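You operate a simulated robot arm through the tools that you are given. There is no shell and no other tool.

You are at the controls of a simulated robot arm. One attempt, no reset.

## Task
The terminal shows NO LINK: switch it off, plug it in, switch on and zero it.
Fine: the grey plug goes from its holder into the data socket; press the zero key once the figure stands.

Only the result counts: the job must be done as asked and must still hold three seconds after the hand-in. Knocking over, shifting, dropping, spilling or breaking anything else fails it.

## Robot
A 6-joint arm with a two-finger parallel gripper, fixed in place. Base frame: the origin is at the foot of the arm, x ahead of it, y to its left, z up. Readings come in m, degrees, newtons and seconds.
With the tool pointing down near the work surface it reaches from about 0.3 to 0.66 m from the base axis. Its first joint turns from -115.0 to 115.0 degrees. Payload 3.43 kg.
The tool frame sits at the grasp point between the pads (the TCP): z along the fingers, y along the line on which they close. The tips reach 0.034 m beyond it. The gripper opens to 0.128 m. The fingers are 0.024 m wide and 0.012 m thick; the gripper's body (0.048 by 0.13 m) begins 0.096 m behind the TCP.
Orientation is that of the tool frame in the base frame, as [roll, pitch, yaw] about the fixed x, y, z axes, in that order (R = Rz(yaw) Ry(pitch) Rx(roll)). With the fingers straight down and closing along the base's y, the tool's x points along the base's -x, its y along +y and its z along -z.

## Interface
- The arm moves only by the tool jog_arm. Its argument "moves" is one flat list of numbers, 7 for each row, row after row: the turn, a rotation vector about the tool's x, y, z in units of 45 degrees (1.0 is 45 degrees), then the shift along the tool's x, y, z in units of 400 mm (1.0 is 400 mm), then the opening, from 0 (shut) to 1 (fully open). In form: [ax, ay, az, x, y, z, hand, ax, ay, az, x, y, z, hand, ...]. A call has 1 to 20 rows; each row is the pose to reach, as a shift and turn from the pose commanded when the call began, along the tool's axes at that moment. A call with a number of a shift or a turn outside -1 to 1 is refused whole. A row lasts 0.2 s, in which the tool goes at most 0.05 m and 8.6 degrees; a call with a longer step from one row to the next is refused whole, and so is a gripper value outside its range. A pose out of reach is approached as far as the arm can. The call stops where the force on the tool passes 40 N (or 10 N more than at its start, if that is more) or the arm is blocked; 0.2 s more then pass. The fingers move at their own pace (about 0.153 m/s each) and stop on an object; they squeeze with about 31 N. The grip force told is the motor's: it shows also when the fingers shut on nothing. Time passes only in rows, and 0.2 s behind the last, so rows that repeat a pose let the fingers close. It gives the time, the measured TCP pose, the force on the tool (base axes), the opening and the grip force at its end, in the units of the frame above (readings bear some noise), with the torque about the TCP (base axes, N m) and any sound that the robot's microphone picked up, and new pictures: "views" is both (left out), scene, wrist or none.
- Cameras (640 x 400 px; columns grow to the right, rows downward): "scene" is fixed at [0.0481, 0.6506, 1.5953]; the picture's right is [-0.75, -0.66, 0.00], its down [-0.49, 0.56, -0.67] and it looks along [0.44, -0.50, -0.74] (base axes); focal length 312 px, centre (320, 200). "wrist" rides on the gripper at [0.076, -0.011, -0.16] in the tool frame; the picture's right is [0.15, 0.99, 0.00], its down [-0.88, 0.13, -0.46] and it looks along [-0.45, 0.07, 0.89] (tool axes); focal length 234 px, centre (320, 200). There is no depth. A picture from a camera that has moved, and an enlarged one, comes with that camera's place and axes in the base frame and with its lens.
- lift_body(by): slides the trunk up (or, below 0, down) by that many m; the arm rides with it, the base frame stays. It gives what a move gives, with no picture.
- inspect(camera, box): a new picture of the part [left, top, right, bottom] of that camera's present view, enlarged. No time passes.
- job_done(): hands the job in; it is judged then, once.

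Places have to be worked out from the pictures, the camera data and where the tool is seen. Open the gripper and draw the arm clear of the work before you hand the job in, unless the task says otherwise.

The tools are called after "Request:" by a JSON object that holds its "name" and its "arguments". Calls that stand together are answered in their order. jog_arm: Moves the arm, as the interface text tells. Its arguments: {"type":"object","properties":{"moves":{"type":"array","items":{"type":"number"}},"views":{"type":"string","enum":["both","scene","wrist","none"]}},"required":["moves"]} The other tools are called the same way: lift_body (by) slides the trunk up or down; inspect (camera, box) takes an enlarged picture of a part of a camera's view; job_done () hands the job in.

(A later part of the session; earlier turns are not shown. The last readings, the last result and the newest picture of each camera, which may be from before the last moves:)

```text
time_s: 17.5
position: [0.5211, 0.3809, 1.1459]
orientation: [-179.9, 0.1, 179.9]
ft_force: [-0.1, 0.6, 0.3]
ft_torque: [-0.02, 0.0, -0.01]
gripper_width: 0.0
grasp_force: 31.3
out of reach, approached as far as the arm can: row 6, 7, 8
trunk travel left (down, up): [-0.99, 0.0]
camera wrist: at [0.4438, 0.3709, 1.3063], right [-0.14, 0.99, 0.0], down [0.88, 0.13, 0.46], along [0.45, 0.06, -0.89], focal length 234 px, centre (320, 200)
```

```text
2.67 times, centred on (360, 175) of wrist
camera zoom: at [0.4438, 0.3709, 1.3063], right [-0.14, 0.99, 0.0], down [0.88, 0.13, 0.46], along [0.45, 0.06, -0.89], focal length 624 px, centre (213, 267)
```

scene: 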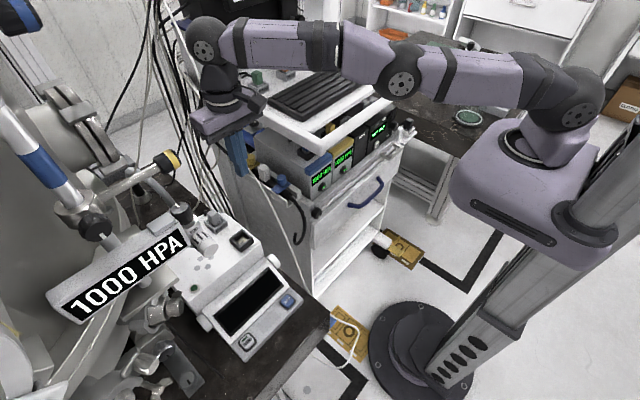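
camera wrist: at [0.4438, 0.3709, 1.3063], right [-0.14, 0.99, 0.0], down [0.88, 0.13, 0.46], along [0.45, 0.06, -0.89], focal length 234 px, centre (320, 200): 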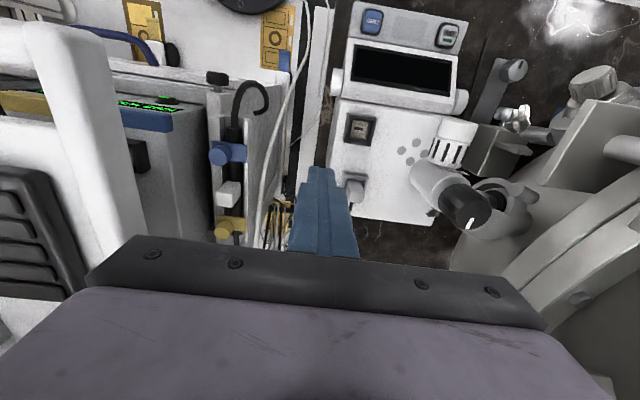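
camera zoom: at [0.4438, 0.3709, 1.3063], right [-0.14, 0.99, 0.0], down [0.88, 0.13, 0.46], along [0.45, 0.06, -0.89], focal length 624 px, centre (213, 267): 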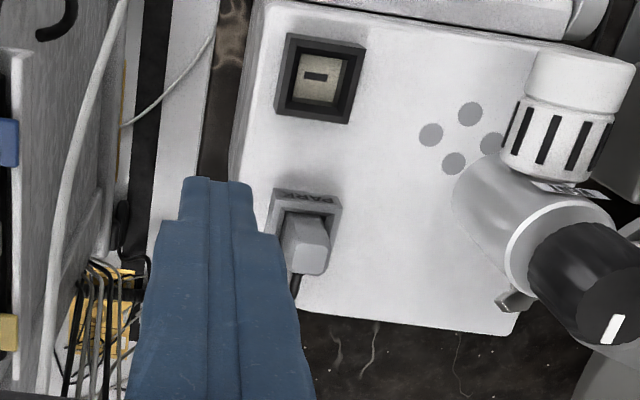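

Horizontal reach tops out near 0.66 m from the base for the wrist, so a moderate tilt will be needed at the plug. I zoom on the plug and holder from this good angle.

Request:
{"name": "inspect", "arguments": {"camera": "wrist", "box": [335, 165, 375, 215]}}

Request:
{"name": "inspect", "arguments": {"camera": "scene", "box": [205, 207, 230, 235]}}

Request:
{"name": "inspect", "arguments": {"camera": "wrist", "box": [395, 110, 545, 240]}}

```text
8.00 times, centred on (355, 190) of wrist
camera zoom: at [0.4438, 0.3709, 1.3063], right [-0.14, 0.99, 0.0], down [0.88, 0.13, 0.46], along [0.45, 0.06, -0.89], focal length 1873 px, centre (40, 280)
```

zoom: 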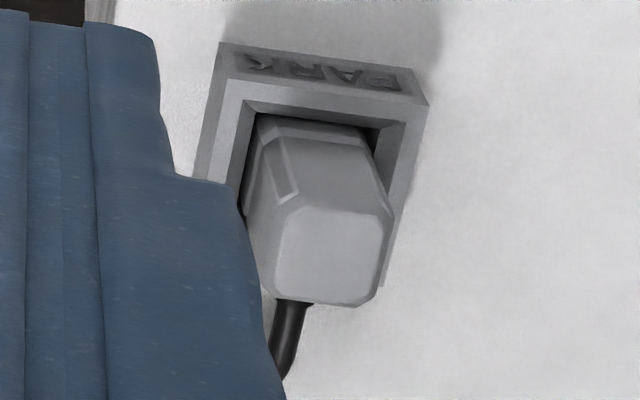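

```text
14.29 times, centred on (218, 221) of scene
camera zoom: at [0.0481, 0.6506, 1.5953], right [-0.75, -0.66, 0.0], down [-0.49, 0.56, -0.67], along [0.44, -0.5, -0.74], focal length 4453 px, centre (1784, -100)
```

zoom: 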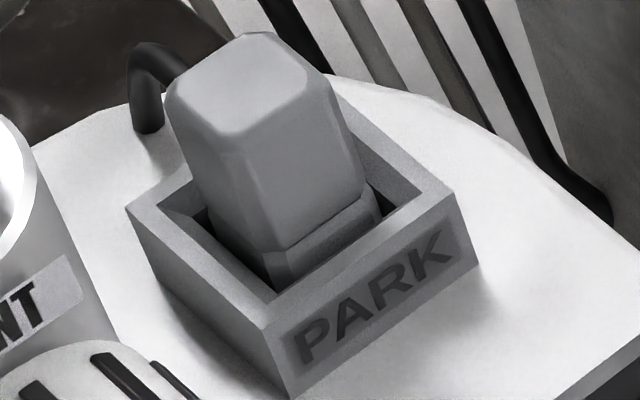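

```text
3.08 times, centred on (470, 175) of wrist
camera zoom: at [0.4438, 0.3709, 1.3063], right [-0.14, 0.99, 0.0], down [0.88, 0.13, 0.46], along [0.45, 0.06, -0.89], focal length 720 px, centre (-142, 277)
```

zoom: 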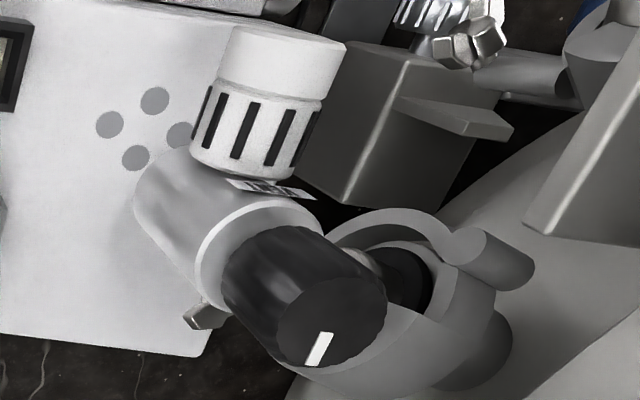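

I refined the positions: plug top ≈ (0.594, 0.450, 0.981), valve knob axis ≈ (0.534, 0.532), radius 2 cm, top z≈1.115. I take the hand to a pre-grasp with 25° tilt and 10° yaw (clear of the valve), opening the fingers only to ~4.6 cm, staying at z 1.10 for now.

Request:
{"name": "jog_arm", "arguments": {"moves": [-0.0121, -0.1385, -0.0547, 0, 0, 0, 0, -0.0243, -0.2771, -0.1093, 0, 0, 0, 0, -0.0364, -0.4156, -0.164, 0, 0, 0, 0.1, -0.0485, -0.5541, -0.2186, 0, 0, 0, 0.2, -0.0485, -0.5541, -0.2186, -0.0518, 0.056, 0.0383, 0.36, -0.0485, -0.5541, -0.2186, -0.1035, 0.112, 0.0765, 0.36, -0.0485, -0.5541, -0.2186, -0.1553, 0.168, 0.1148, 0.36, -0.0485, -0.5541, -0.2186, -0.1553, 0.168, 0.1148, 0.36], "views": "both"}}

Request:
{"name": "inspect", "arguments": {"camera": "wrist", "box": [250, 100, 450, 250]}}

Request:
{"name": "inspect", "arguments": {"camera": "scene", "box": [160, 100, 300, 250]}}

```text
time_s: 19.3
position: [0.5833, 0.4477, 1.1014]
orientation: [-179.9, 25.1, -170.0]
ft_force: [0.1, 0.7, -0.5]
ft_torque: [-0.02, -0.01, 0.01]
gripper_width: 0.0462
grasp_force: 0.0
trunk travel left (down, up): [-0.99, 0.0]
camera wrist: at [0.4489, 0.4141, 1.2138], right [-0.3, 0.95, -0.06], down [0.57, 0.23, 0.79], along [0.76, 0.2, -0.61], focal length 234 px, centre (320, 200)
```

scene: 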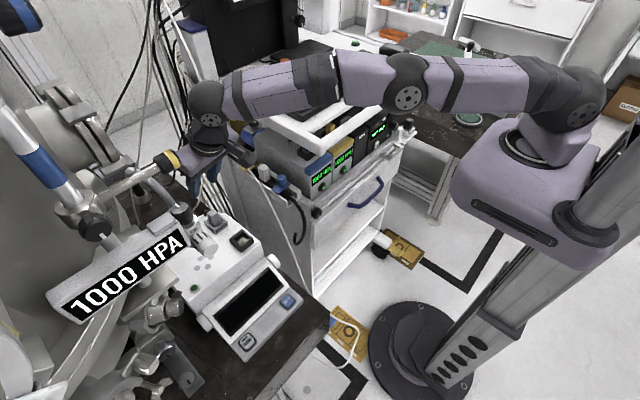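
wrist: 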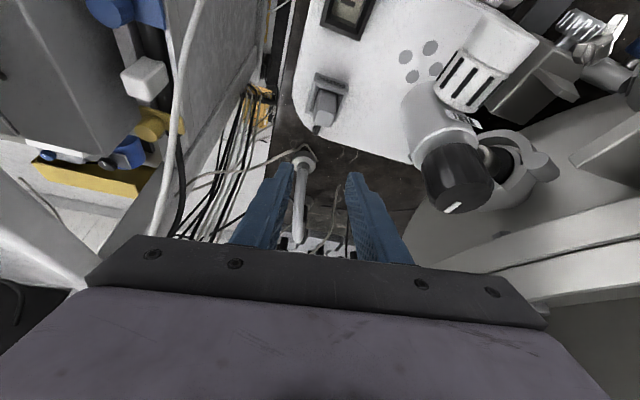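

```text
2.67 times, centred on (350, 175) of wrist
camera zoom: at [0.4489, 0.4141, 1.2138], right [-0.3, 0.95, -0.06], down [0.57, 0.23, 0.79], along [0.76, 0.2, -0.61], focal length 624 px, centre (240, 267)
```

zoom: 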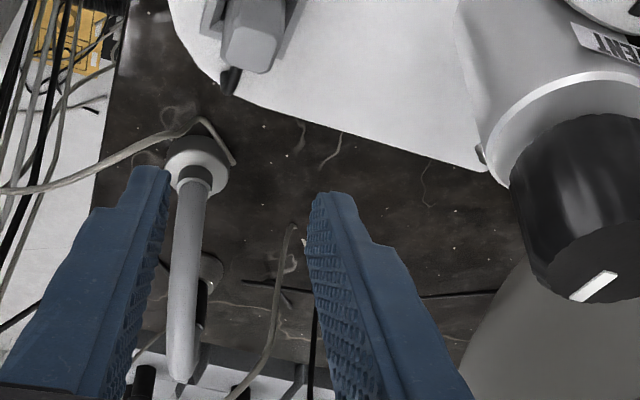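

```text
2.67 times, centred on (230, 175) of scene
camera zoom: at [0.0481, 0.6506, 1.5953], right [-0.75, -0.66, 0.0], down [-0.49, 0.56, -0.67], along [0.44, -0.5, -0.74], focal length 831 px, centre (560, 267)
```

zoom: 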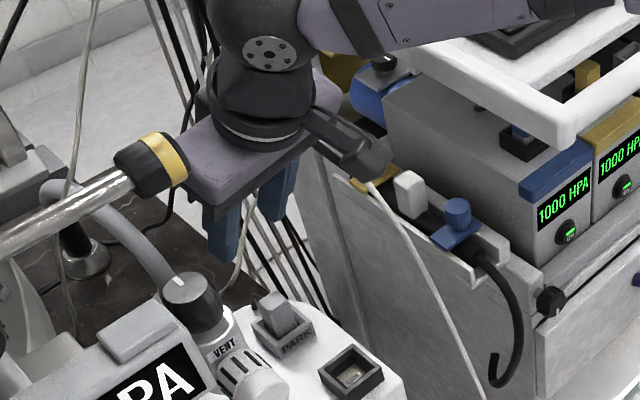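

Pre-grasp reached exactly, with fingers straddling and the valve clear to the side. I descend 4.5 cm and recheck the alignment with the plug.

Request:
{"name": "jog_arm", "arguments": {"moves": [0, 0, 0, 0.0238, 0, 0.051, 0.36, 0, 0, 0, 0.0475, 0, 0.102, 0.36, 0, 0, 0, 0.0475, 0, 0.102, 0.36], "views": "both"}}

Request:
{"name": "inspect", "arguments": {"camera": "wrist", "box": [260, 90, 420, 210]}}

Request:
{"name": "inspect", "arguments": {"camera": "scene", "box": [165, 150, 265, 240]}}

```text
time_s: 20.1
position: [0.5851, 0.4491, 1.0552]
orientation: [-179.9, 25.3, -170.1]
ft_force: [-0.5, -0.4, -0.2]
ft_torque: [0.0, 0.0, 0.0]
gripper_width: 0.0459
grasp_force: 0.0
trunk travel left (down, up): [-0.99, 0.0]
camera wrist: at [0.4506, 0.4153, 1.1679], right [-0.3, 0.95, -0.06], down [0.57, 0.23, 0.79], along [0.76, 0.2, -0.61], focal length 234 px, centre (320, 200)
```

scene: 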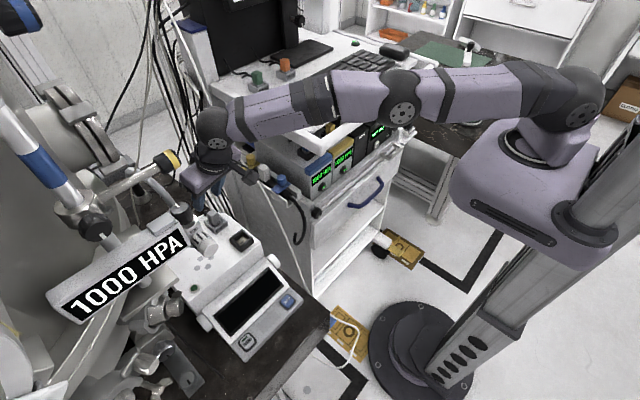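
wrist: 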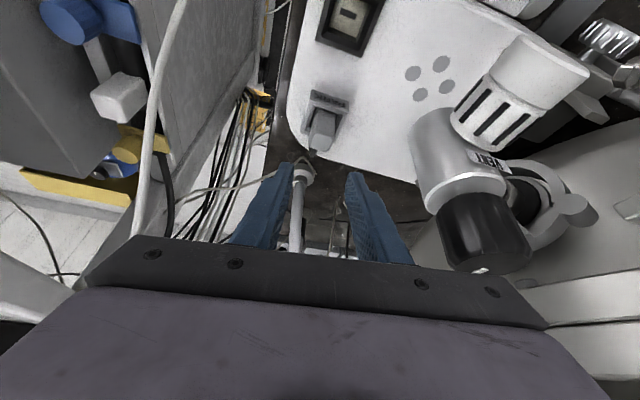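

```text
3.33 times, centred on (340, 150) of wrist
camera zoom: at [0.4506, 0.4153, 1.1679], right [-0.3, 0.95, -0.06], down [0.57, 0.23, 0.79], along [0.76, 0.2, -0.61], focal length 781 px, centre (253, 367)
```

zoom: 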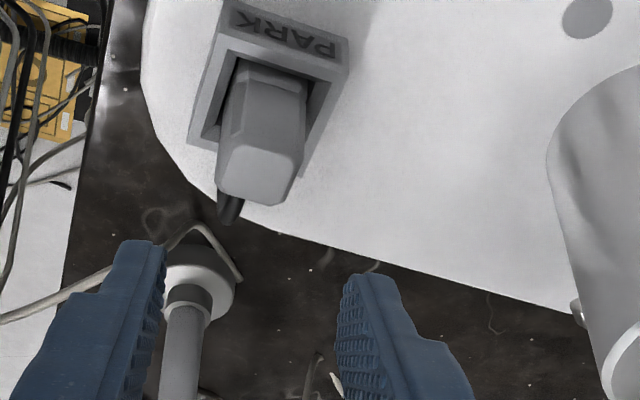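

```text
4.44 times, centred on (215, 195) of scene
camera zoom: at [0.0481, 0.6506, 1.5953], right [-0.75, -0.66, 0.0], down [-0.49, 0.56, -0.67], along [0.44, -0.5, -0.74], focal length 1385 px, centre (787, 222)
```

zoom: 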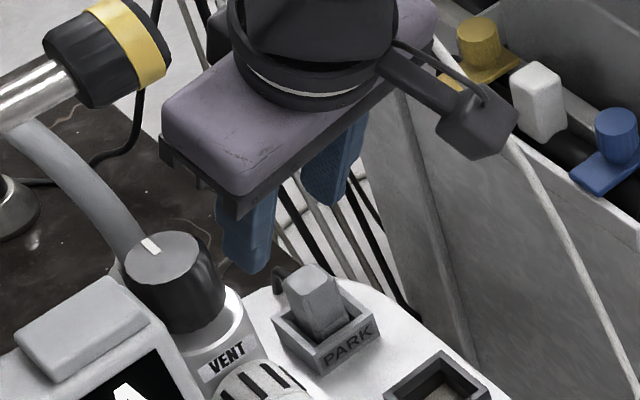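

The plug appears centred between the fingers (about 1 mm off) and matches (0.594, 0.450). I continue descending 4 cm slowly, watching force.

Request:
{"name": "jog_arm", "arguments": {"moves": [0, 0, 0, 0.0141, 0, 0.0302, 0.36, 0, 0, 0, 0.0282, 0, 0.0604, 0.36, 0, 0, 0, 0.0423, 0, 0.0906, 0.36, 0, 0, 0, 0.0423, 0, 0.0906, 0.36], "views": "both"}}

Request:
{"name": "inspect", "arguments": {"camera": "wrist", "box": [250, 90, 450, 230]}}

Request:
{"name": "inspect", "arguments": {"camera": "scene", "box": [165, 160, 255, 240]}}

```text
time_s: 21.1
position: [0.5826, 0.449, 1.0162]
orientation: [-179.9, 25.3, -170.1]
ft_force: [0.1, 0.5, -0.1]
ft_torque: [-0.01, 0.03, -0.02]
gripper_width: 0.046
grasp_force: 0.1
trunk travel left (down, up): [-0.99, 0.0]
camera wrist: at [0.4502, 0.4146, 1.1288], right [-0.3, 0.95, -0.06], down [0.57, 0.23, 0.79], along [0.76, 0.2, -0.61], focal length 234 px, centre (320, 200)
```

scene: 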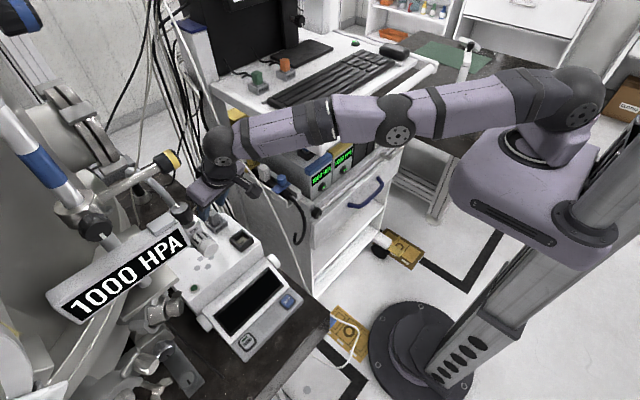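
wrist: 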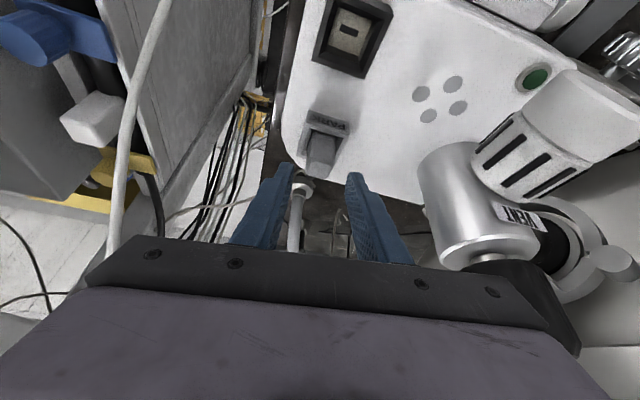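

```text
2.86 times, centred on (350, 160) of wrist
camera zoom: at [0.4502, 0.4146, 1.1288], right [-0.3, 0.95, -0.06], down [0.57, 0.23, 0.79], along [0.76, 0.2, -0.61], focal length 669 px, centre (234, 314)
```

zoom: 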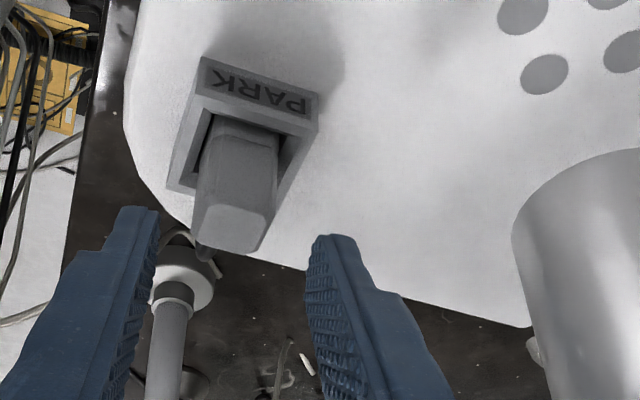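

```text
5.00 times, centred on (210, 200) of scene
camera zoom: at [0.0481, 0.6506, 1.5953], right [-0.75, -0.66, 0.0], down [-0.49, 0.56, -0.67], along [0.44, -0.5, -0.74], focal length 1558 px, centre (870, 200)
```

zoom: 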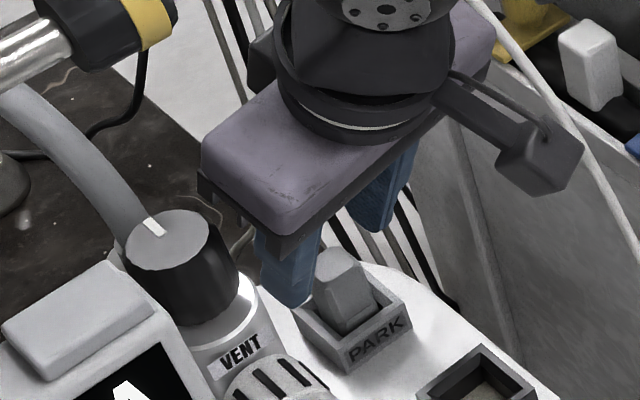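

Forces are nil and the hand is passing beside the valve knob with a few mm clearance as computed. I go down 1 cm at a time, checking for contact.

Request:
{"name": "jog_arm", "arguments": {"moves": [0, 0, 0, 0.0053, 0, 0.0113, 0.36, 0, 0, 0, 0.0106, 0, 0.0227, 0.36, 0, 0, 0, 0.0106, 0, 0.0227, 0.36], "views": "both"}}

Request:
{"name": "inspect", "arguments": {"camera": "wrist", "box": [250, 100, 410, 210]}}

Request:
{"name": "inspect", "arguments": {"camera": "scene", "box": [170, 165, 250, 240]}}

```text
time_s: 21.9
position: [0.5837, 0.4481, 1.0063]
orientation: [-179.9, 25.3, -170.0]
ft_force: [-0.1, -0.6, 0.5]
ft_torque: [-0.01, -0.02, 0.05]
gripper_width: 0.0458
grasp_force: 0.0
trunk travel left (down, up): [-0.99, 0.0]
camera wrist: at [0.4495, 0.4133, 1.1182], right [-0.3, 0.95, -0.06], down [0.57, 0.23, 0.79], along [0.76, 0.2, -0.61], focal length 234 px, centre (320, 200)
```

scene: 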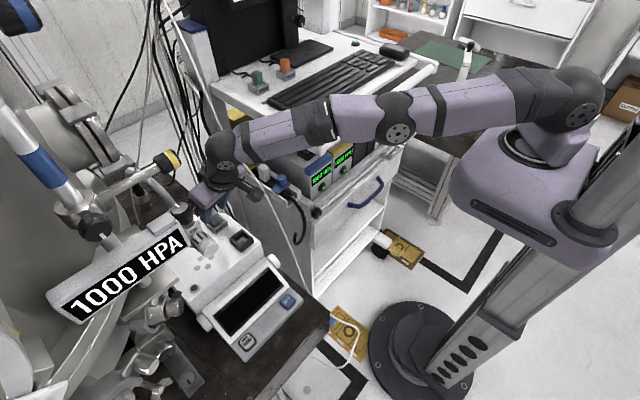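
wrist: 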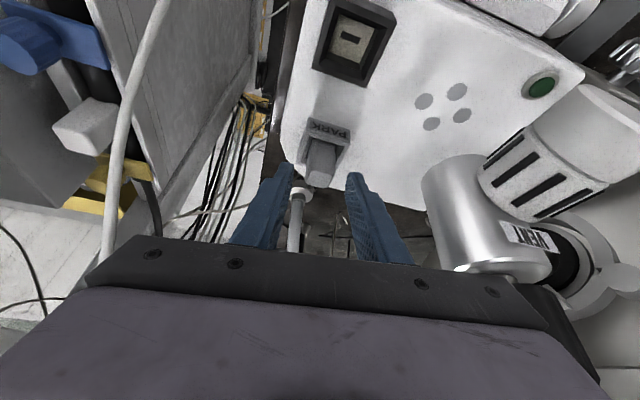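

```text
3.64 times, centred on (330, 155) of wrist
camera zoom: at [0.4495, 0.4133, 1.1182], right [-0.3, 0.95, -0.06], down [0.57, 0.23, 0.79], along [0.76, 0.2, -0.61], focal length 852 px, centre (284, 364)
```

zoom: 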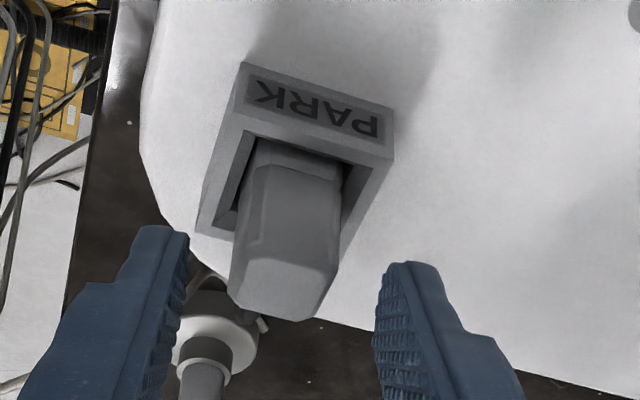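

```text
5.33 times, centred on (210, 202) of scene
camera zoom: at [0.0481, 0.6506, 1.5953], right [-0.75, -0.66, 0.0], down [-0.49, 0.56, -0.67], along [0.44, -0.5, -0.74], focal length 1662 px, centre (907, 187)
```

zoom: 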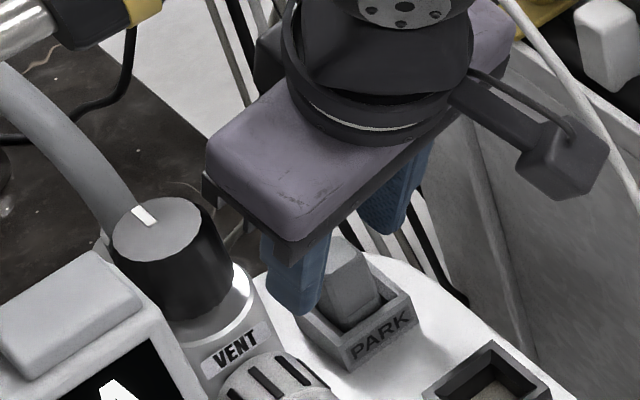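

Fingers straddle the plug symmetrically and all forces are zero. I descend the last centimetre.

Request:
{"name": "jog_arm", "arguments": {"moves": [0, 0, 0, 0.0058, 0, 0.0125, 0.36, 0, 0, 0, 0.0116, 0, 0.0249, 0.36, 0, 0, 0, 0.0116, 0, 0.0249, 0.36], "views": "both"}}

Request:
{"name": "inspect", "arguments": {"camera": "wrist", "box": [250, 100, 410, 210]}}

Request:
{"name": "inspect", "arguments": {"camera": "scene", "box": [170, 165, 250, 240]}}

```text
time_s: 22.7
position: [0.5817, 0.4462, 0.9951]
orientation: [-180.0, 25.2, -170.1]
ft_force: [-0.1, 0.5, 0.5]
ft_torque: [-0.01, 0.02, -0.01]
gripper_width: 0.0464
grasp_force: 0.1
trunk travel left (down, up): [-0.99, 0.0]
camera wrist: at [0.4486, 0.4128, 1.1075], right [-0.3, 0.95, -0.06], down [0.57, 0.23, 0.79], along [0.76, 0.2, -0.61], focal length 234 px, centre (320, 200)
```

scene: 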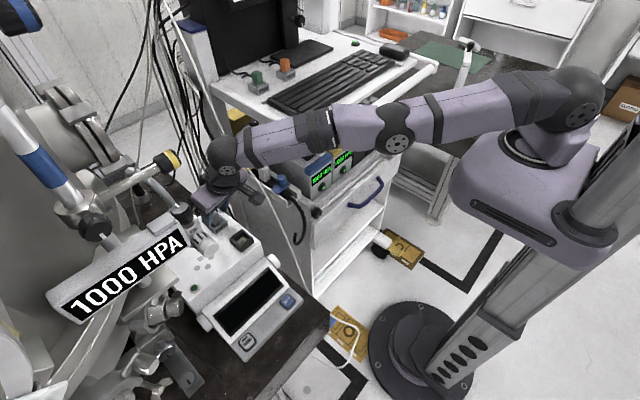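
wrist: 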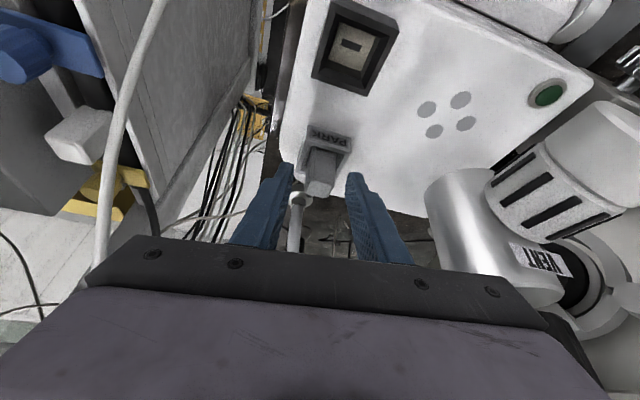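

```text
3.64 times, centred on (330, 155) of wrist
camera zoom: at [0.4486, 0.4128, 1.1075], right [-0.3, 0.95, -0.06], down [0.57, 0.23, 0.79], along [0.76, 0.2, -0.61], focal length 852 px, centre (284, 364)
```

zoom: 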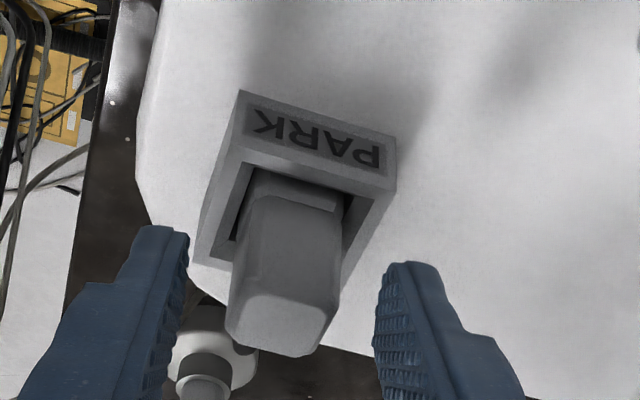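

```text
5.33 times, centred on (210, 202) of scene
camera zoom: at [0.0481, 0.6506, 1.5953], right [-0.75, -0.66, 0.0], down [-0.49, 0.56, -0.67], along [0.44, -0.5, -0.74], focal length 1662 px, centre (907, 187)
```

zoom: 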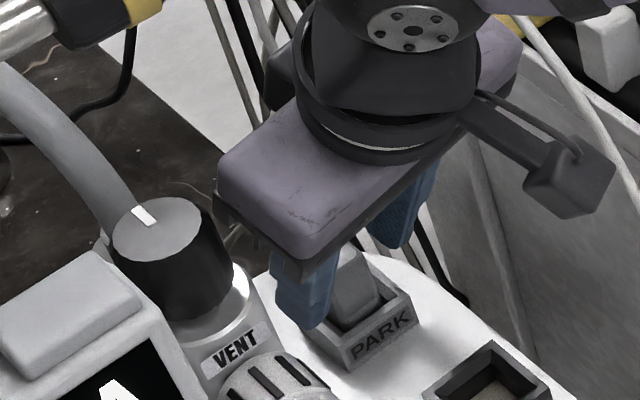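

The plug sits midway between the pads with tips just above the holder rim. I close the fingers on it.

Request:
{"name": "jog_arm", "arguments": {"moves": [0, 0, 0, 0, 0, 0, 0.25, 0, 0, 0, 0, 0, 0, 0.1, 0, 0, 0, 0, 0, 0, 0, 0, 0, 0, 0, 0, 0, 0], "views": "both"}}

Request:
{"name": "inspect", "arguments": {"camera": "wrist", "box": [250, 100, 410, 210]}}

Request:
{"name": "inspect", "arguments": {"camera": "scene", "box": [170, 165, 250, 240]}}

```text
time_s: 23.7
position: [0.5811, 0.4455, 0.9962]
orientation: [-179.9, 25.2, -170.2]
ft_force: [-0.8, 0.5, 1.0]
ft_torque: [0.02, 0.01, 0.0]
gripper_width: 0.0227
grasp_force: 30.7
trunk travel left (down, up): [-0.99, 0.0]
camera wrist: at [0.4484, 0.4127, 1.1079], right [-0.3, 0.95, -0.06], down [0.57, 0.23, 0.79], along [0.76, 0.2, -0.61], focal length 234 px, centre (320, 200)
```

scene: 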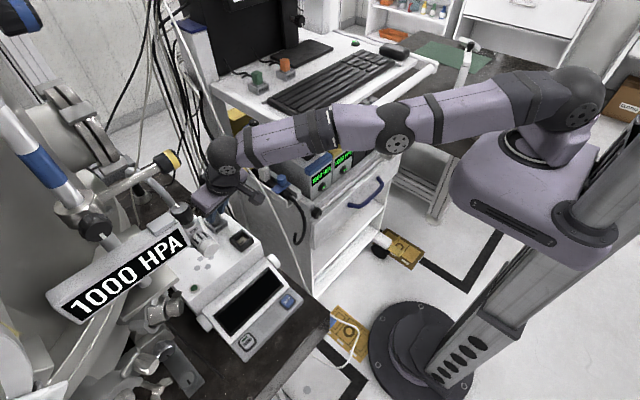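
wrist: 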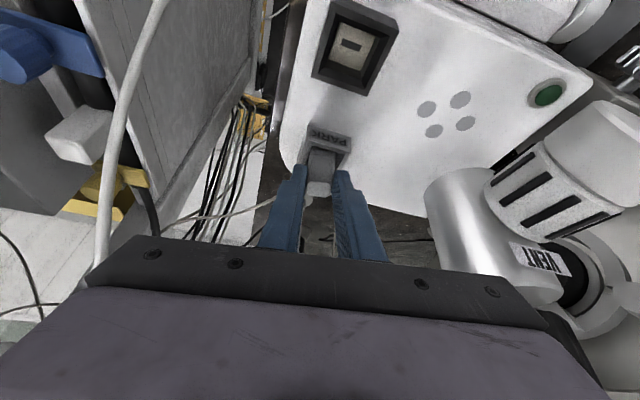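

```text
3.64 times, centred on (330, 155) of wrist
camera zoom: at [0.4484, 0.4127, 1.1079], right [-0.3, 0.95, -0.06], down [0.57, 0.23, 0.79], along [0.76, 0.2, -0.61], focal length 852 px, centre (284, 364)
```

zoom: 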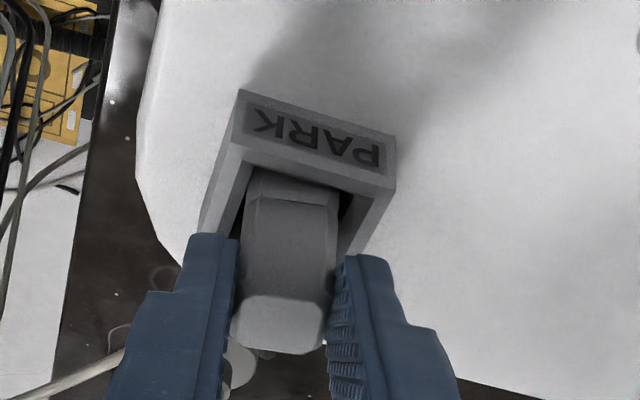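

```text
5.33 times, centred on (210, 202) of scene
camera zoom: at [0.0481, 0.6506, 1.5953], right [-0.75, -0.66, 0.0], down [-0.49, 0.56, -0.67], along [0.44, -0.5, -0.74], focal length 1662 px, centre (907, 187)
```

zoom: 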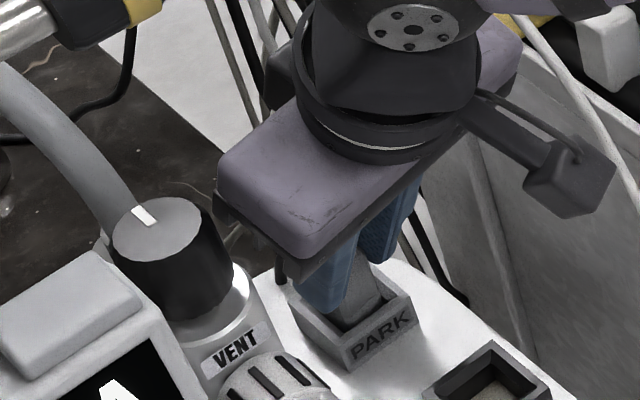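

The grip holds (width 22.7 mm, 31 N) with no side load. I lift straight up about 6 cm.

Request:
{"name": "jog_arm", "arguments": {"moves": [0, 0, 0, -0.0106, 0, -0.0227, 0, 0, 0, 0, -0.0212, 0, -0.0453, 0, 0, 0, 0, -0.0317, 0, -0.068, 0, 0, 0, 0, -0.0423, 0, -0.0907, 0, 0, 0, 0, -0.0529, 0, -0.1133, 0, 0, 0, 0, -0.0634, 0, -0.136, 0, 0, 0, 0, -0.0634, 0, -0.136, 0], "views": "both"}}

Request:
{"name": "inspect", "arguments": {"camera": "wrist", "box": [250, 90, 410, 210]}}

Request:
{"name": "inspect", "arguments": {"camera": "scene", "box": [170, 150, 260, 240]}}

```text
time_s: 25.3
position: [0.5846, 0.4475, 1.0565]
orientation: [-179.8, 25.2, -170.1]
ft_force: [-0.1, 0.7, -0.6]
ft_torque: [0.01, -0.02, 0.02]
gripper_width: 0.0227
grasp_force: 30.5
trunk travel left (down, up): [-0.99, 0.0]
camera wrist: at [0.4509, 0.4146, 1.1675], right [-0.3, 0.95, -0.07], down [0.57, 0.23, 0.79], along [0.76, 0.2, -0.61], focal length 234 px, centre (320, 200)
```

scene: 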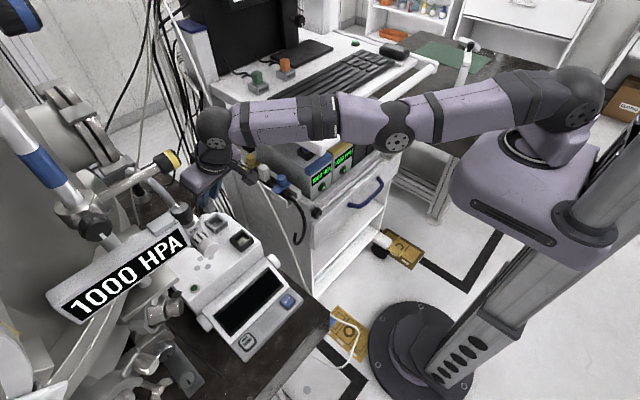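
wrist: 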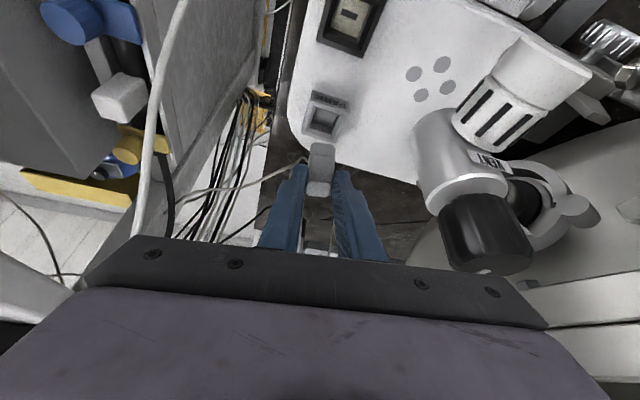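

```text
3.33 times, centred on (330, 150) of wrist
camera zoom: at [0.4509, 0.4146, 1.1675], right [-0.3, 0.95, -0.07], down [0.57, 0.23, 0.79], along [0.76, 0.2, -0.61], focal length 781 px, centre (287, 367)
```

zoom: 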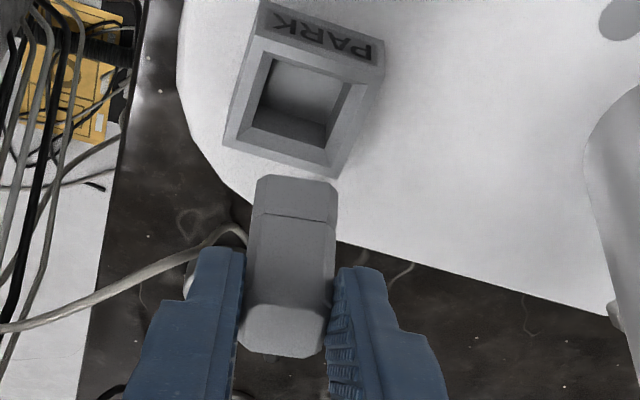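

```text
4.44 times, centred on (215, 195) of scene
camera zoom: at [0.0481, 0.6506, 1.5953], right [-0.75, -0.66, 0.0], down [-0.49, 0.56, -0.67], along [0.44, -0.5, -0.74], focal length 1385 px, centre (787, 222)
```

zoom: 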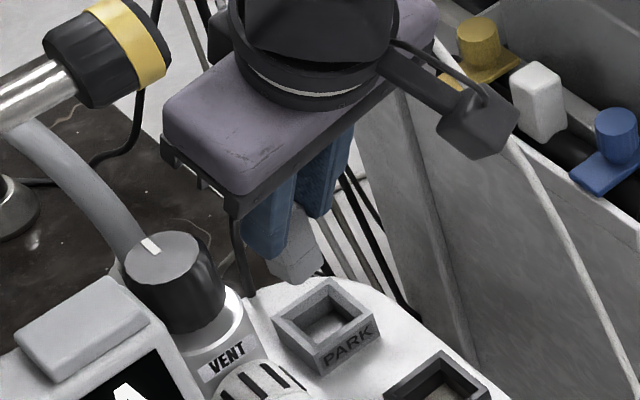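

The plug is out and held, aligned with the pads (so yawed +10°), bottom about 6 cm below the TCP. I move it over the socket at the same height while turning the hand back to yaw 0.

Request:
{"name": "jog_arm", "arguments": {"moves": [0.0187, 0, 0.0398, 0.0434, 0.0046, -0.0204, 0, 0.0375, 0, 0.0796, 0.0868, 0.0091, -0.0408, 0, 0.0562, 0, 0.1195, 0.1302, 0.0137, -0.0612, 0, 0.075, 0, 0.1593, 0.1736, 0.0182, -0.0816, 0, 0.0937, 0, 0.1991, 0.217, 0.0228, -0.102, 0, 0.0937, 0, 0.1991, 0.217, 0.0228, -0.102, 0], "views": "both"}}

Request:
{"name": "inspect", "arguments": {"camera": "wrist", "box": [250, 90, 410, 210]}}

Request:
{"name": "inspect", "arguments": {"camera": "scene", "box": [190, 190, 280, 260]}}

```text
time_s: 26.7
position: [0.5219, 0.4819, 1.0516]
orientation: [-179.7, 25.2, 179.9]
ft_force: [3.0, -7.7, 0.0]
ft_torque: [0.09, 0.05, -0.13]
gripper_width: 0.0224
grasp_force: 31.2
out of reach, approached as far as the arm can: row 1, 2, 3, 4, 5, 6
trunk travel left (down, up): [-0.99, 0.0]
camera wrist: at [0.385, 0.4716, 1.164], right [-0.13, 0.99, -0.07], down [0.6, 0.13, 0.79], along [0.79, 0.06, -0.61], focal length 234 px, centre (320, 200)
```

scene: 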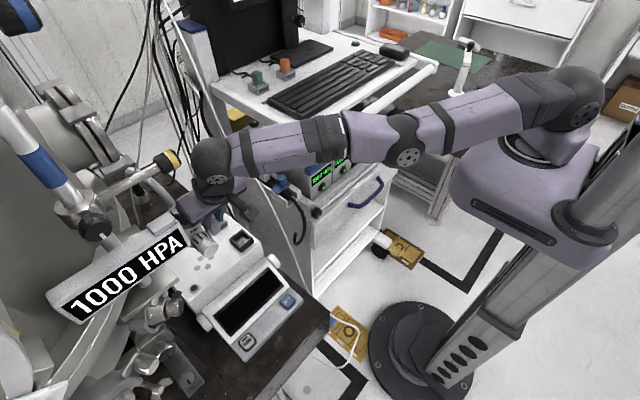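
wrist: 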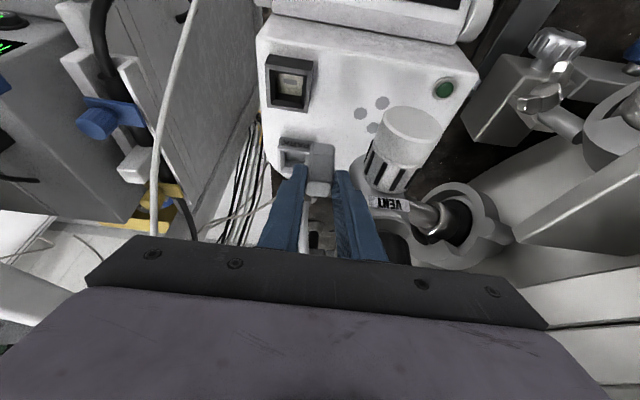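

```text
3.33 times, centred on (330, 150) of wrist
camera zoom: at [0.385, 0.4716, 1.164], right [-0.13, 0.99, -0.07], down [0.6, 0.13, 0.79], along [0.79, 0.06, -0.61], focal length 781 px, centre (287, 367)
```

zoom: 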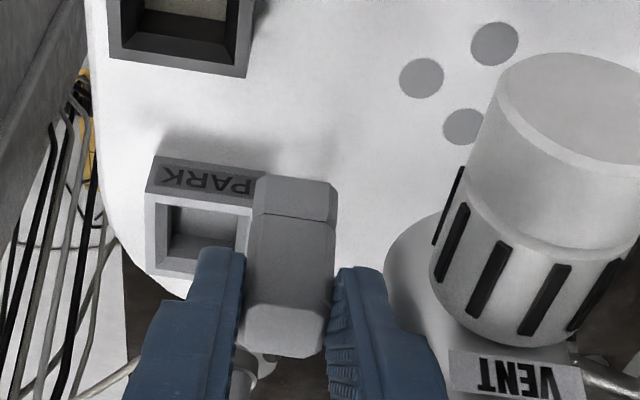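

```text
5.71 times, centred on (235, 225) of scene
camera zoom: at [0.0481, 0.6506, 1.5953], right [-0.75, -0.66, 0.0], down [-0.49, 0.56, -0.67], along [0.44, -0.5, -0.74], focal length 1781 px, centre (806, 57)
```

zoom: 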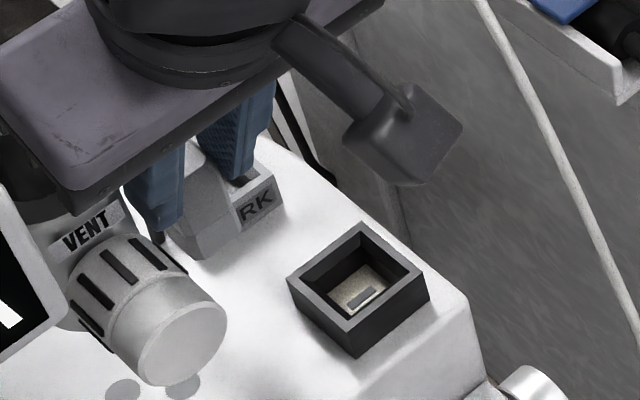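

The arm stayed extended: its elbow dipped below straight and could not retract, so the hand swung to y=0.482 and now leans lightly (8 N) against the valve side. I back out at once along the same arc to the previous pose.

Request:
{"name": "jog_arm", "arguments": {"moves": [-0.0315, 0, -0.067, -0.0269, -0.045, 0.0016, 0, -0.0631, 0, -0.1341, -0.09, -0.07, 0.0202, 0, -0.0946, 0, -0.2011, -0.1546, -0.086, 0.0396, 0, -0.0946, 0, -0.2011, -0.1546, -0.086, 0.0396, 0], "views": "both"}}

Request:
{"name": "inspect", "arguments": {"camera": "wrist", "box": [250, 90, 410, 210]}}

Request:
{"name": "inspect", "arguments": {"camera": "scene", "box": [180, 60, 620, 260]}}

```text
time_s: 27.7
position: [0.5828, 0.4499, 1.0646]
orientation: [-179.7, 25.2, -169.8]
ft_force: [-0.3, 0.8, -1.3]
ft_torque: [-0.01, 0.0, -0.01]
gripper_width: 0.0225
grasp_force: 31.1
out of reach, approached as far as the arm can: row 1, 2
trunk travel left (down, up): [-0.99, 0.0]
camera wrist: at [0.4492, 0.4166, 1.1764], right [-0.3, 0.95, -0.06], down [0.57, 0.24, 0.79], along [0.76, 0.2, -0.61], focal length 234 px, centre (320, 200)
```

scene: 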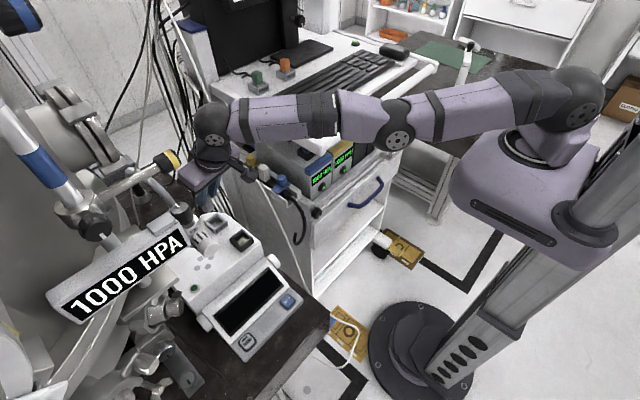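
wrist: 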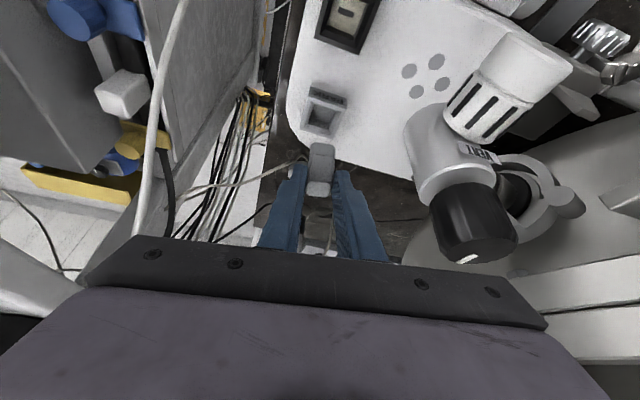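

```text
3.33 times, centred on (330, 150) of wrist
camera zoom: at [0.4492, 0.4166, 1.1764], right [-0.3, 0.95, -0.06], down [0.57, 0.24, 0.79], along [0.76, 0.2, -0.61], focal length 781 px, centre (287, 367)
```

zoom: 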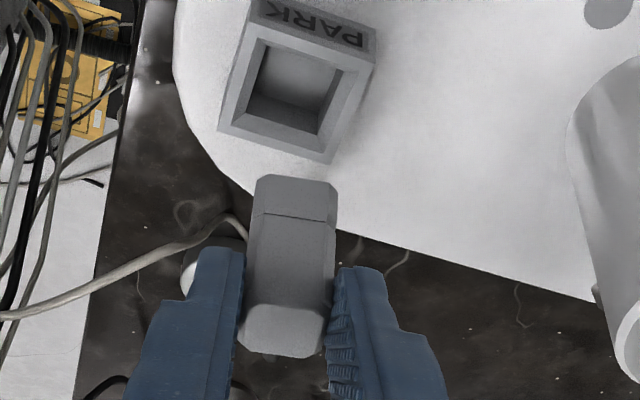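

```text
1.45 times, centred on (400, 160) of scene
camera zoom: at [0.0481, 0.6506, 1.5953], right [-0.75, -0.66, 0.0], down [-0.49, 0.56, -0.67], along [0.44, -0.5, -0.74], focal length 453 px, centre (204, 258)
```

zoom: 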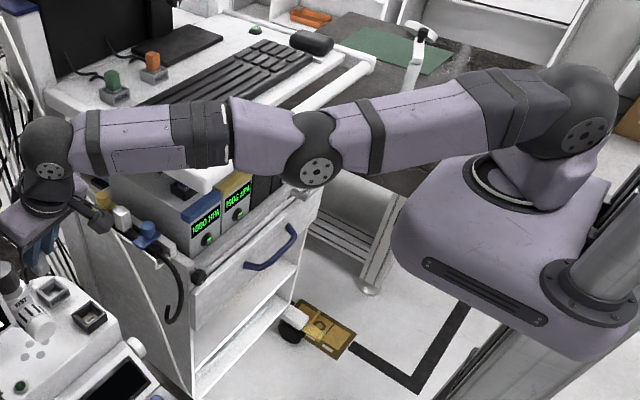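

Safely back, grip intact and the valve undisturbed. To get the elbow back above straight, I stretch the arm out and up to full extension, after which an inward-and-down move should fold the elbow upward.

Request:
{"name": "jog_arm", "arguments": {"moves": [0, 0, 0, -0.0515, 0.0116, -0.0449, 0, 0, 0, 0, -0.103, 0.0232, -0.0897, 0, 0, 0, 0, -0.103, 0.0232, -0.0897, 0], "views": "scene"}}

```text
time_s: 28.5
position: [0.5856, 0.4479, 1.1124]
orientation: [-179.8, 25.2, -170.0]
ft_force: [-0.2, 0.1, -0.2]
ft_torque: [-0.01, 0.02, -0.02]
gripper_width: 0.0226
grasp_force: 30.7
out of reach, approached as far as the arm can: row 1, 2, 3
trunk travel left (down, up): [-0.99, 0.0]
```

scene: 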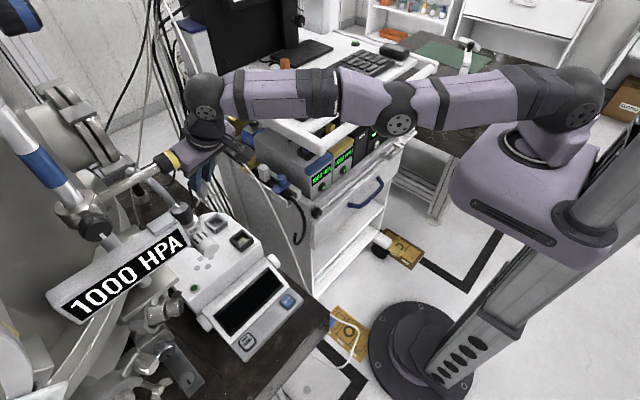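

Still slightly below straight. I go higher (wrist well above shoulder height), stretched fully, so that the next inward-down move will fold the elbow upward.

Request:
{"name": "jog_arm", "arguments": {"moves": [0, 0, 0, -0.0518, -0.0115, -0.0474, 0, 0, 0, 0, -0.1037, -0.023, -0.0949, 0, 0, 0, 0, -0.1555, -0.0345, -0.1423, 0, 0, 0, 0, -0.1555, -0.0345, -0.1423, 0], "views": "scene"}}

```text
time_s: 29.5
position: [0.6014, 0.4261, 1.185]
orientation: [-179.8, 25.1, -170.0]
ft_force: [0.2, 0.3, -0.7]
ft_torque: [-0.06, 0.0, 0.0]
gripper_width: 0.0229
grasp_force: 31.4
out of reach, approached as far as the arm can: row 1, 2, 3, 4
trunk travel left (down, up): [-0.99, 0.0]
```

scene: 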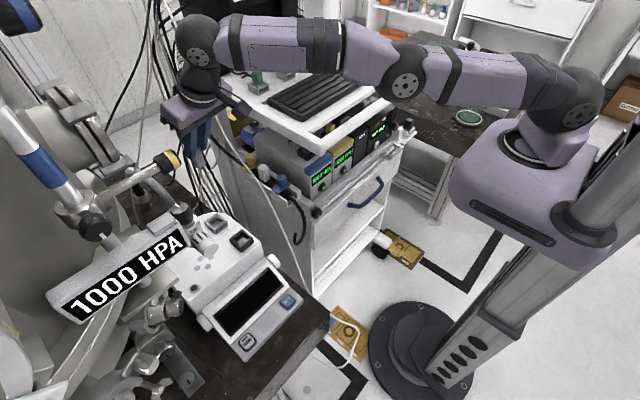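

The arm is now straight and above shoulder height. I move down and inward to fold the elbow upward.

Request:
{"name": "jog_arm", "arguments": {"moves": [0, 0, 0, 0.075, -0.0055, 0.0973, 0, 0, 0, 0, 0.146, -0.0165, 0.1246, 0, 0, 0, 0, 0.1938, -0.0275, 0.1022, 0, 0, 0, 0, 0.1938, -0.0275, 0.1022, 0], "views": "scene"}}

```text
time_s: 30.5
position: [0.5514, 0.4061, 1.1145]
orientation: [-179.9, 25.2, -170.0]
ft_force: [0.5, 1.1, -1.2]
ft_torque: [-0.02, 0.0, 0.01]
gripper_width: 0.0228
grasp_force: 30.7
trunk travel left (down, up): [-0.99, 0.0]
```

scene: 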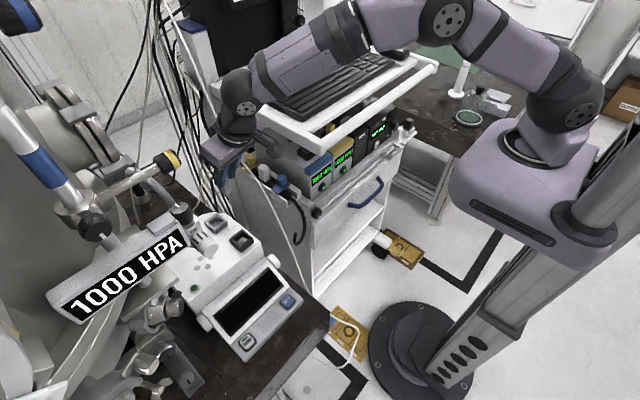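

The elbow is up again and the pose is exact. Now I bring the plug over the socket with the hand turned back to yaw 0, at z≈1.07.

Request:
{"name": "jog_arm", "arguments": {"moves": [0.0237, 0, 0.0503, 0.0436, 0.0277, 0.0103, 0, 0.0473, 0, 0.1006, 0.0872, 0.0554, 0.0205, 0, 0.071, 0, 0.1508, 0.1307, 0.0831, 0.0308, 0, 0.0946, 0, 0.2011, 0.1743, 0.1108, 0.041, 0, 0.0946, 0, 0.2011, 0.1743, 0.1108, 0.041, 0], "views": "both"}}

Request:
{"name": "inspect", "arguments": {"camera": "wrist", "box": [240, 80, 400, 200]}}

Request:
{"name": "inspect", "arguments": {"camera": "scene", "box": [195, 175, 285, 255]}}

```text
time_s: 31.7
position: [0.4871, 0.4405, 1.0722]
orientation: [-180.0, 25.2, -179.9]
ft_force: [0.8, 0.0, -1.0]
ft_torque: [0.03, -0.01, -0.01]
gripper_width: 0.0229
grasp_force: 30.9
trunk travel left (down, up): [-0.99, 0.0]
camera wrist: at [0.35, 0.4292, 1.184], right [-0.13, 0.99, -0.06], down [0.6, 0.13, 0.79], along [0.79, 0.06, -0.61], focal length 234 px, centre (320, 200)
```

scene: 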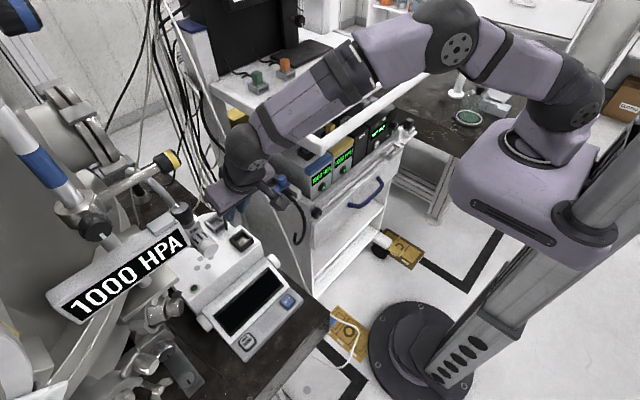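
wrist: 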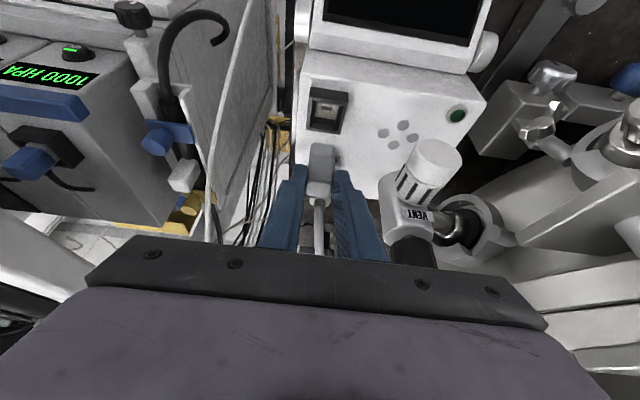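

```text
3.33 times, centred on (320, 140) of wrist
camera zoom: at [0.35, 0.4292, 1.184], right [-0.13, 0.99, -0.06], down [0.6, 0.13, 0.79], along [0.79, 0.06, -0.61], focal length 781 px, centre (320, 400)
```

zoom: 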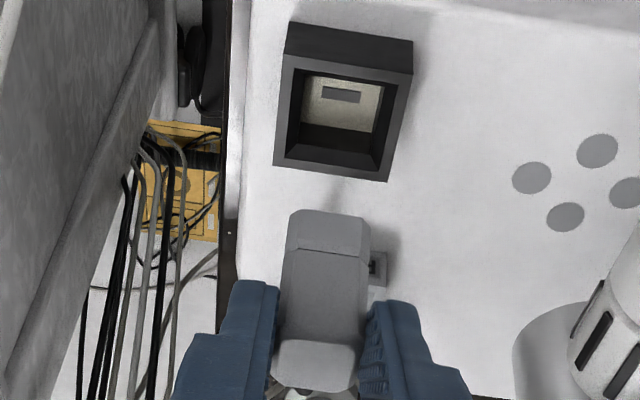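

```text
5.00 times, centred on (240, 215) of scene
camera zoom: at [0.0481, 0.6506, 1.5953], right [-0.75, -0.66, 0.0], down [-0.49, 0.56, -0.67], along [0.44, -0.5, -0.74], focal length 1558 px, centre (720, 125)
```

zoom: 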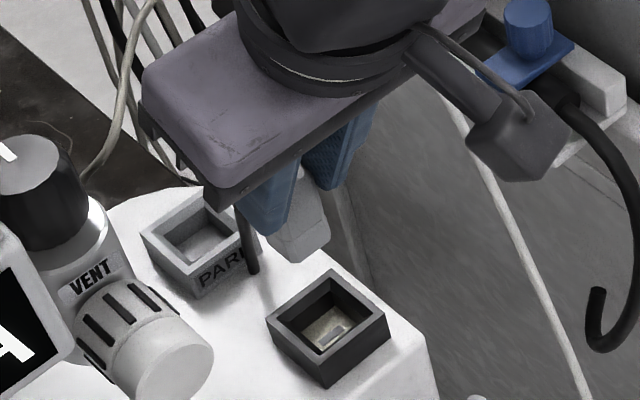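

The plug hangs within ~2 mm of the socket axis, squared up. I lower it 5 cm to just above the socket rim and recheck.

Request:
{"name": "jog_arm", "arguments": {"moves": [0, 0, 0, 0.017, 0, 0.0381, 0, 0, 0, 0, 0.034, 0, 0.0761, 0, 0, 0, 0, 0.051, 0, 0.1142, 0, 0, 0, 0, 0.051, 0, 0.1142, 0], "views": "both"}}

Request:
{"name": "inspect", "arguments": {"camera": "wrist", "box": [260, 100, 380, 190]}}

Request:
{"name": "inspect", "arguments": {"camera": "scene", "box": [210, 200, 270, 255]}}

```text
time_s: 32.7
position: [0.4883, 0.4382, 1.0225]
orientation: [180.0, 25.4, 180.0]
ft_force: [-0.1, 0.1, -0.2]
ft_torque: [0.0, 0.01, -0.03]
gripper_width: 0.0228
grasp_force: 31.0
trunk travel left (down, up): [-0.99, 0.0]
camera wrist: at [0.351, 0.4286, 1.1332], right [-0.13, 0.99, -0.06], down [0.6, 0.13, 0.79], along [0.79, 0.06, -0.61], focal length 234 px, centre (320, 200)
```

scene: 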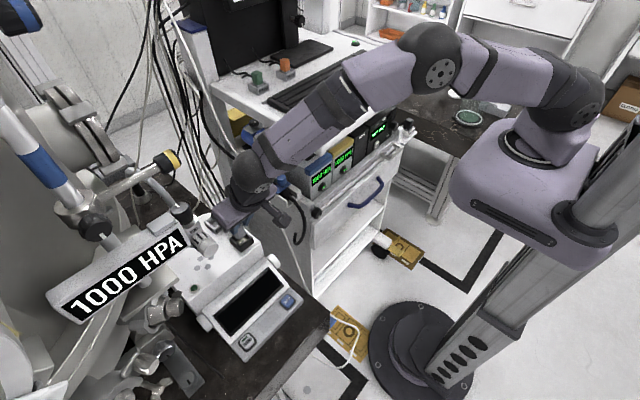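
wrist: 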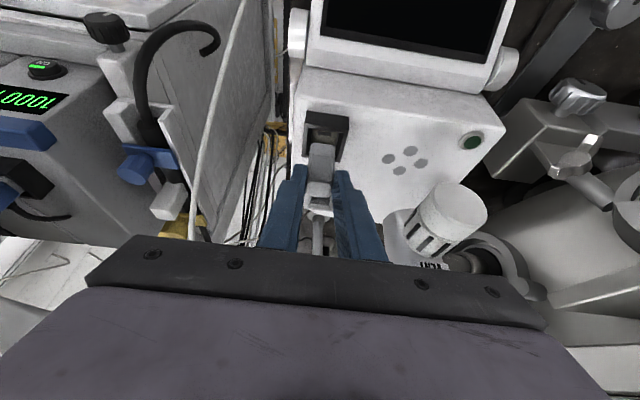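

```text
4.44 times, centred on (320, 145) of wrist
camera zoom: at [0.351, 0.4286, 1.1332], right [-0.13, 0.99, -0.06], down [0.6, 0.13, 0.79], along [0.79, 0.06, -0.61], focal length 1041 px, centre (320, 444)
```

zoom: 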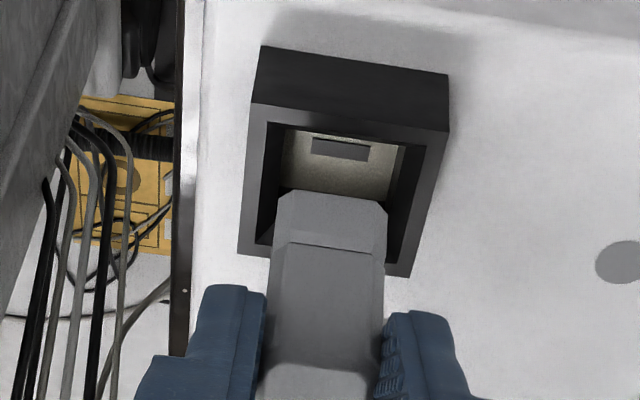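

```text
7.27 times, centred on (240, 228) of scene
camera zoom: at [0.0481, 0.6506, 1.5953], right [-0.75, -0.66, 0.0], down [-0.49, 0.56, -0.67], along [0.44, -0.5, -0.74], focal length 2267 px, centre (902, 0)
```

zoom: 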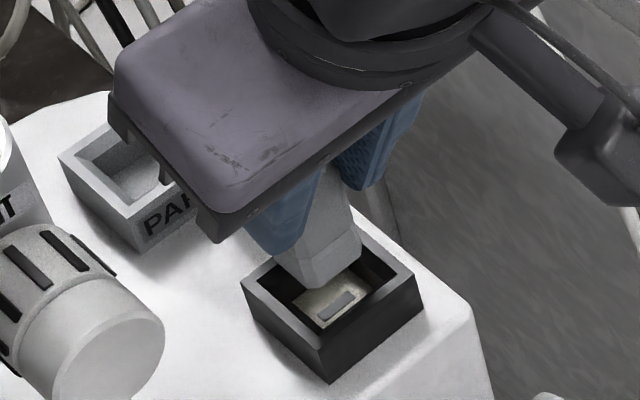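

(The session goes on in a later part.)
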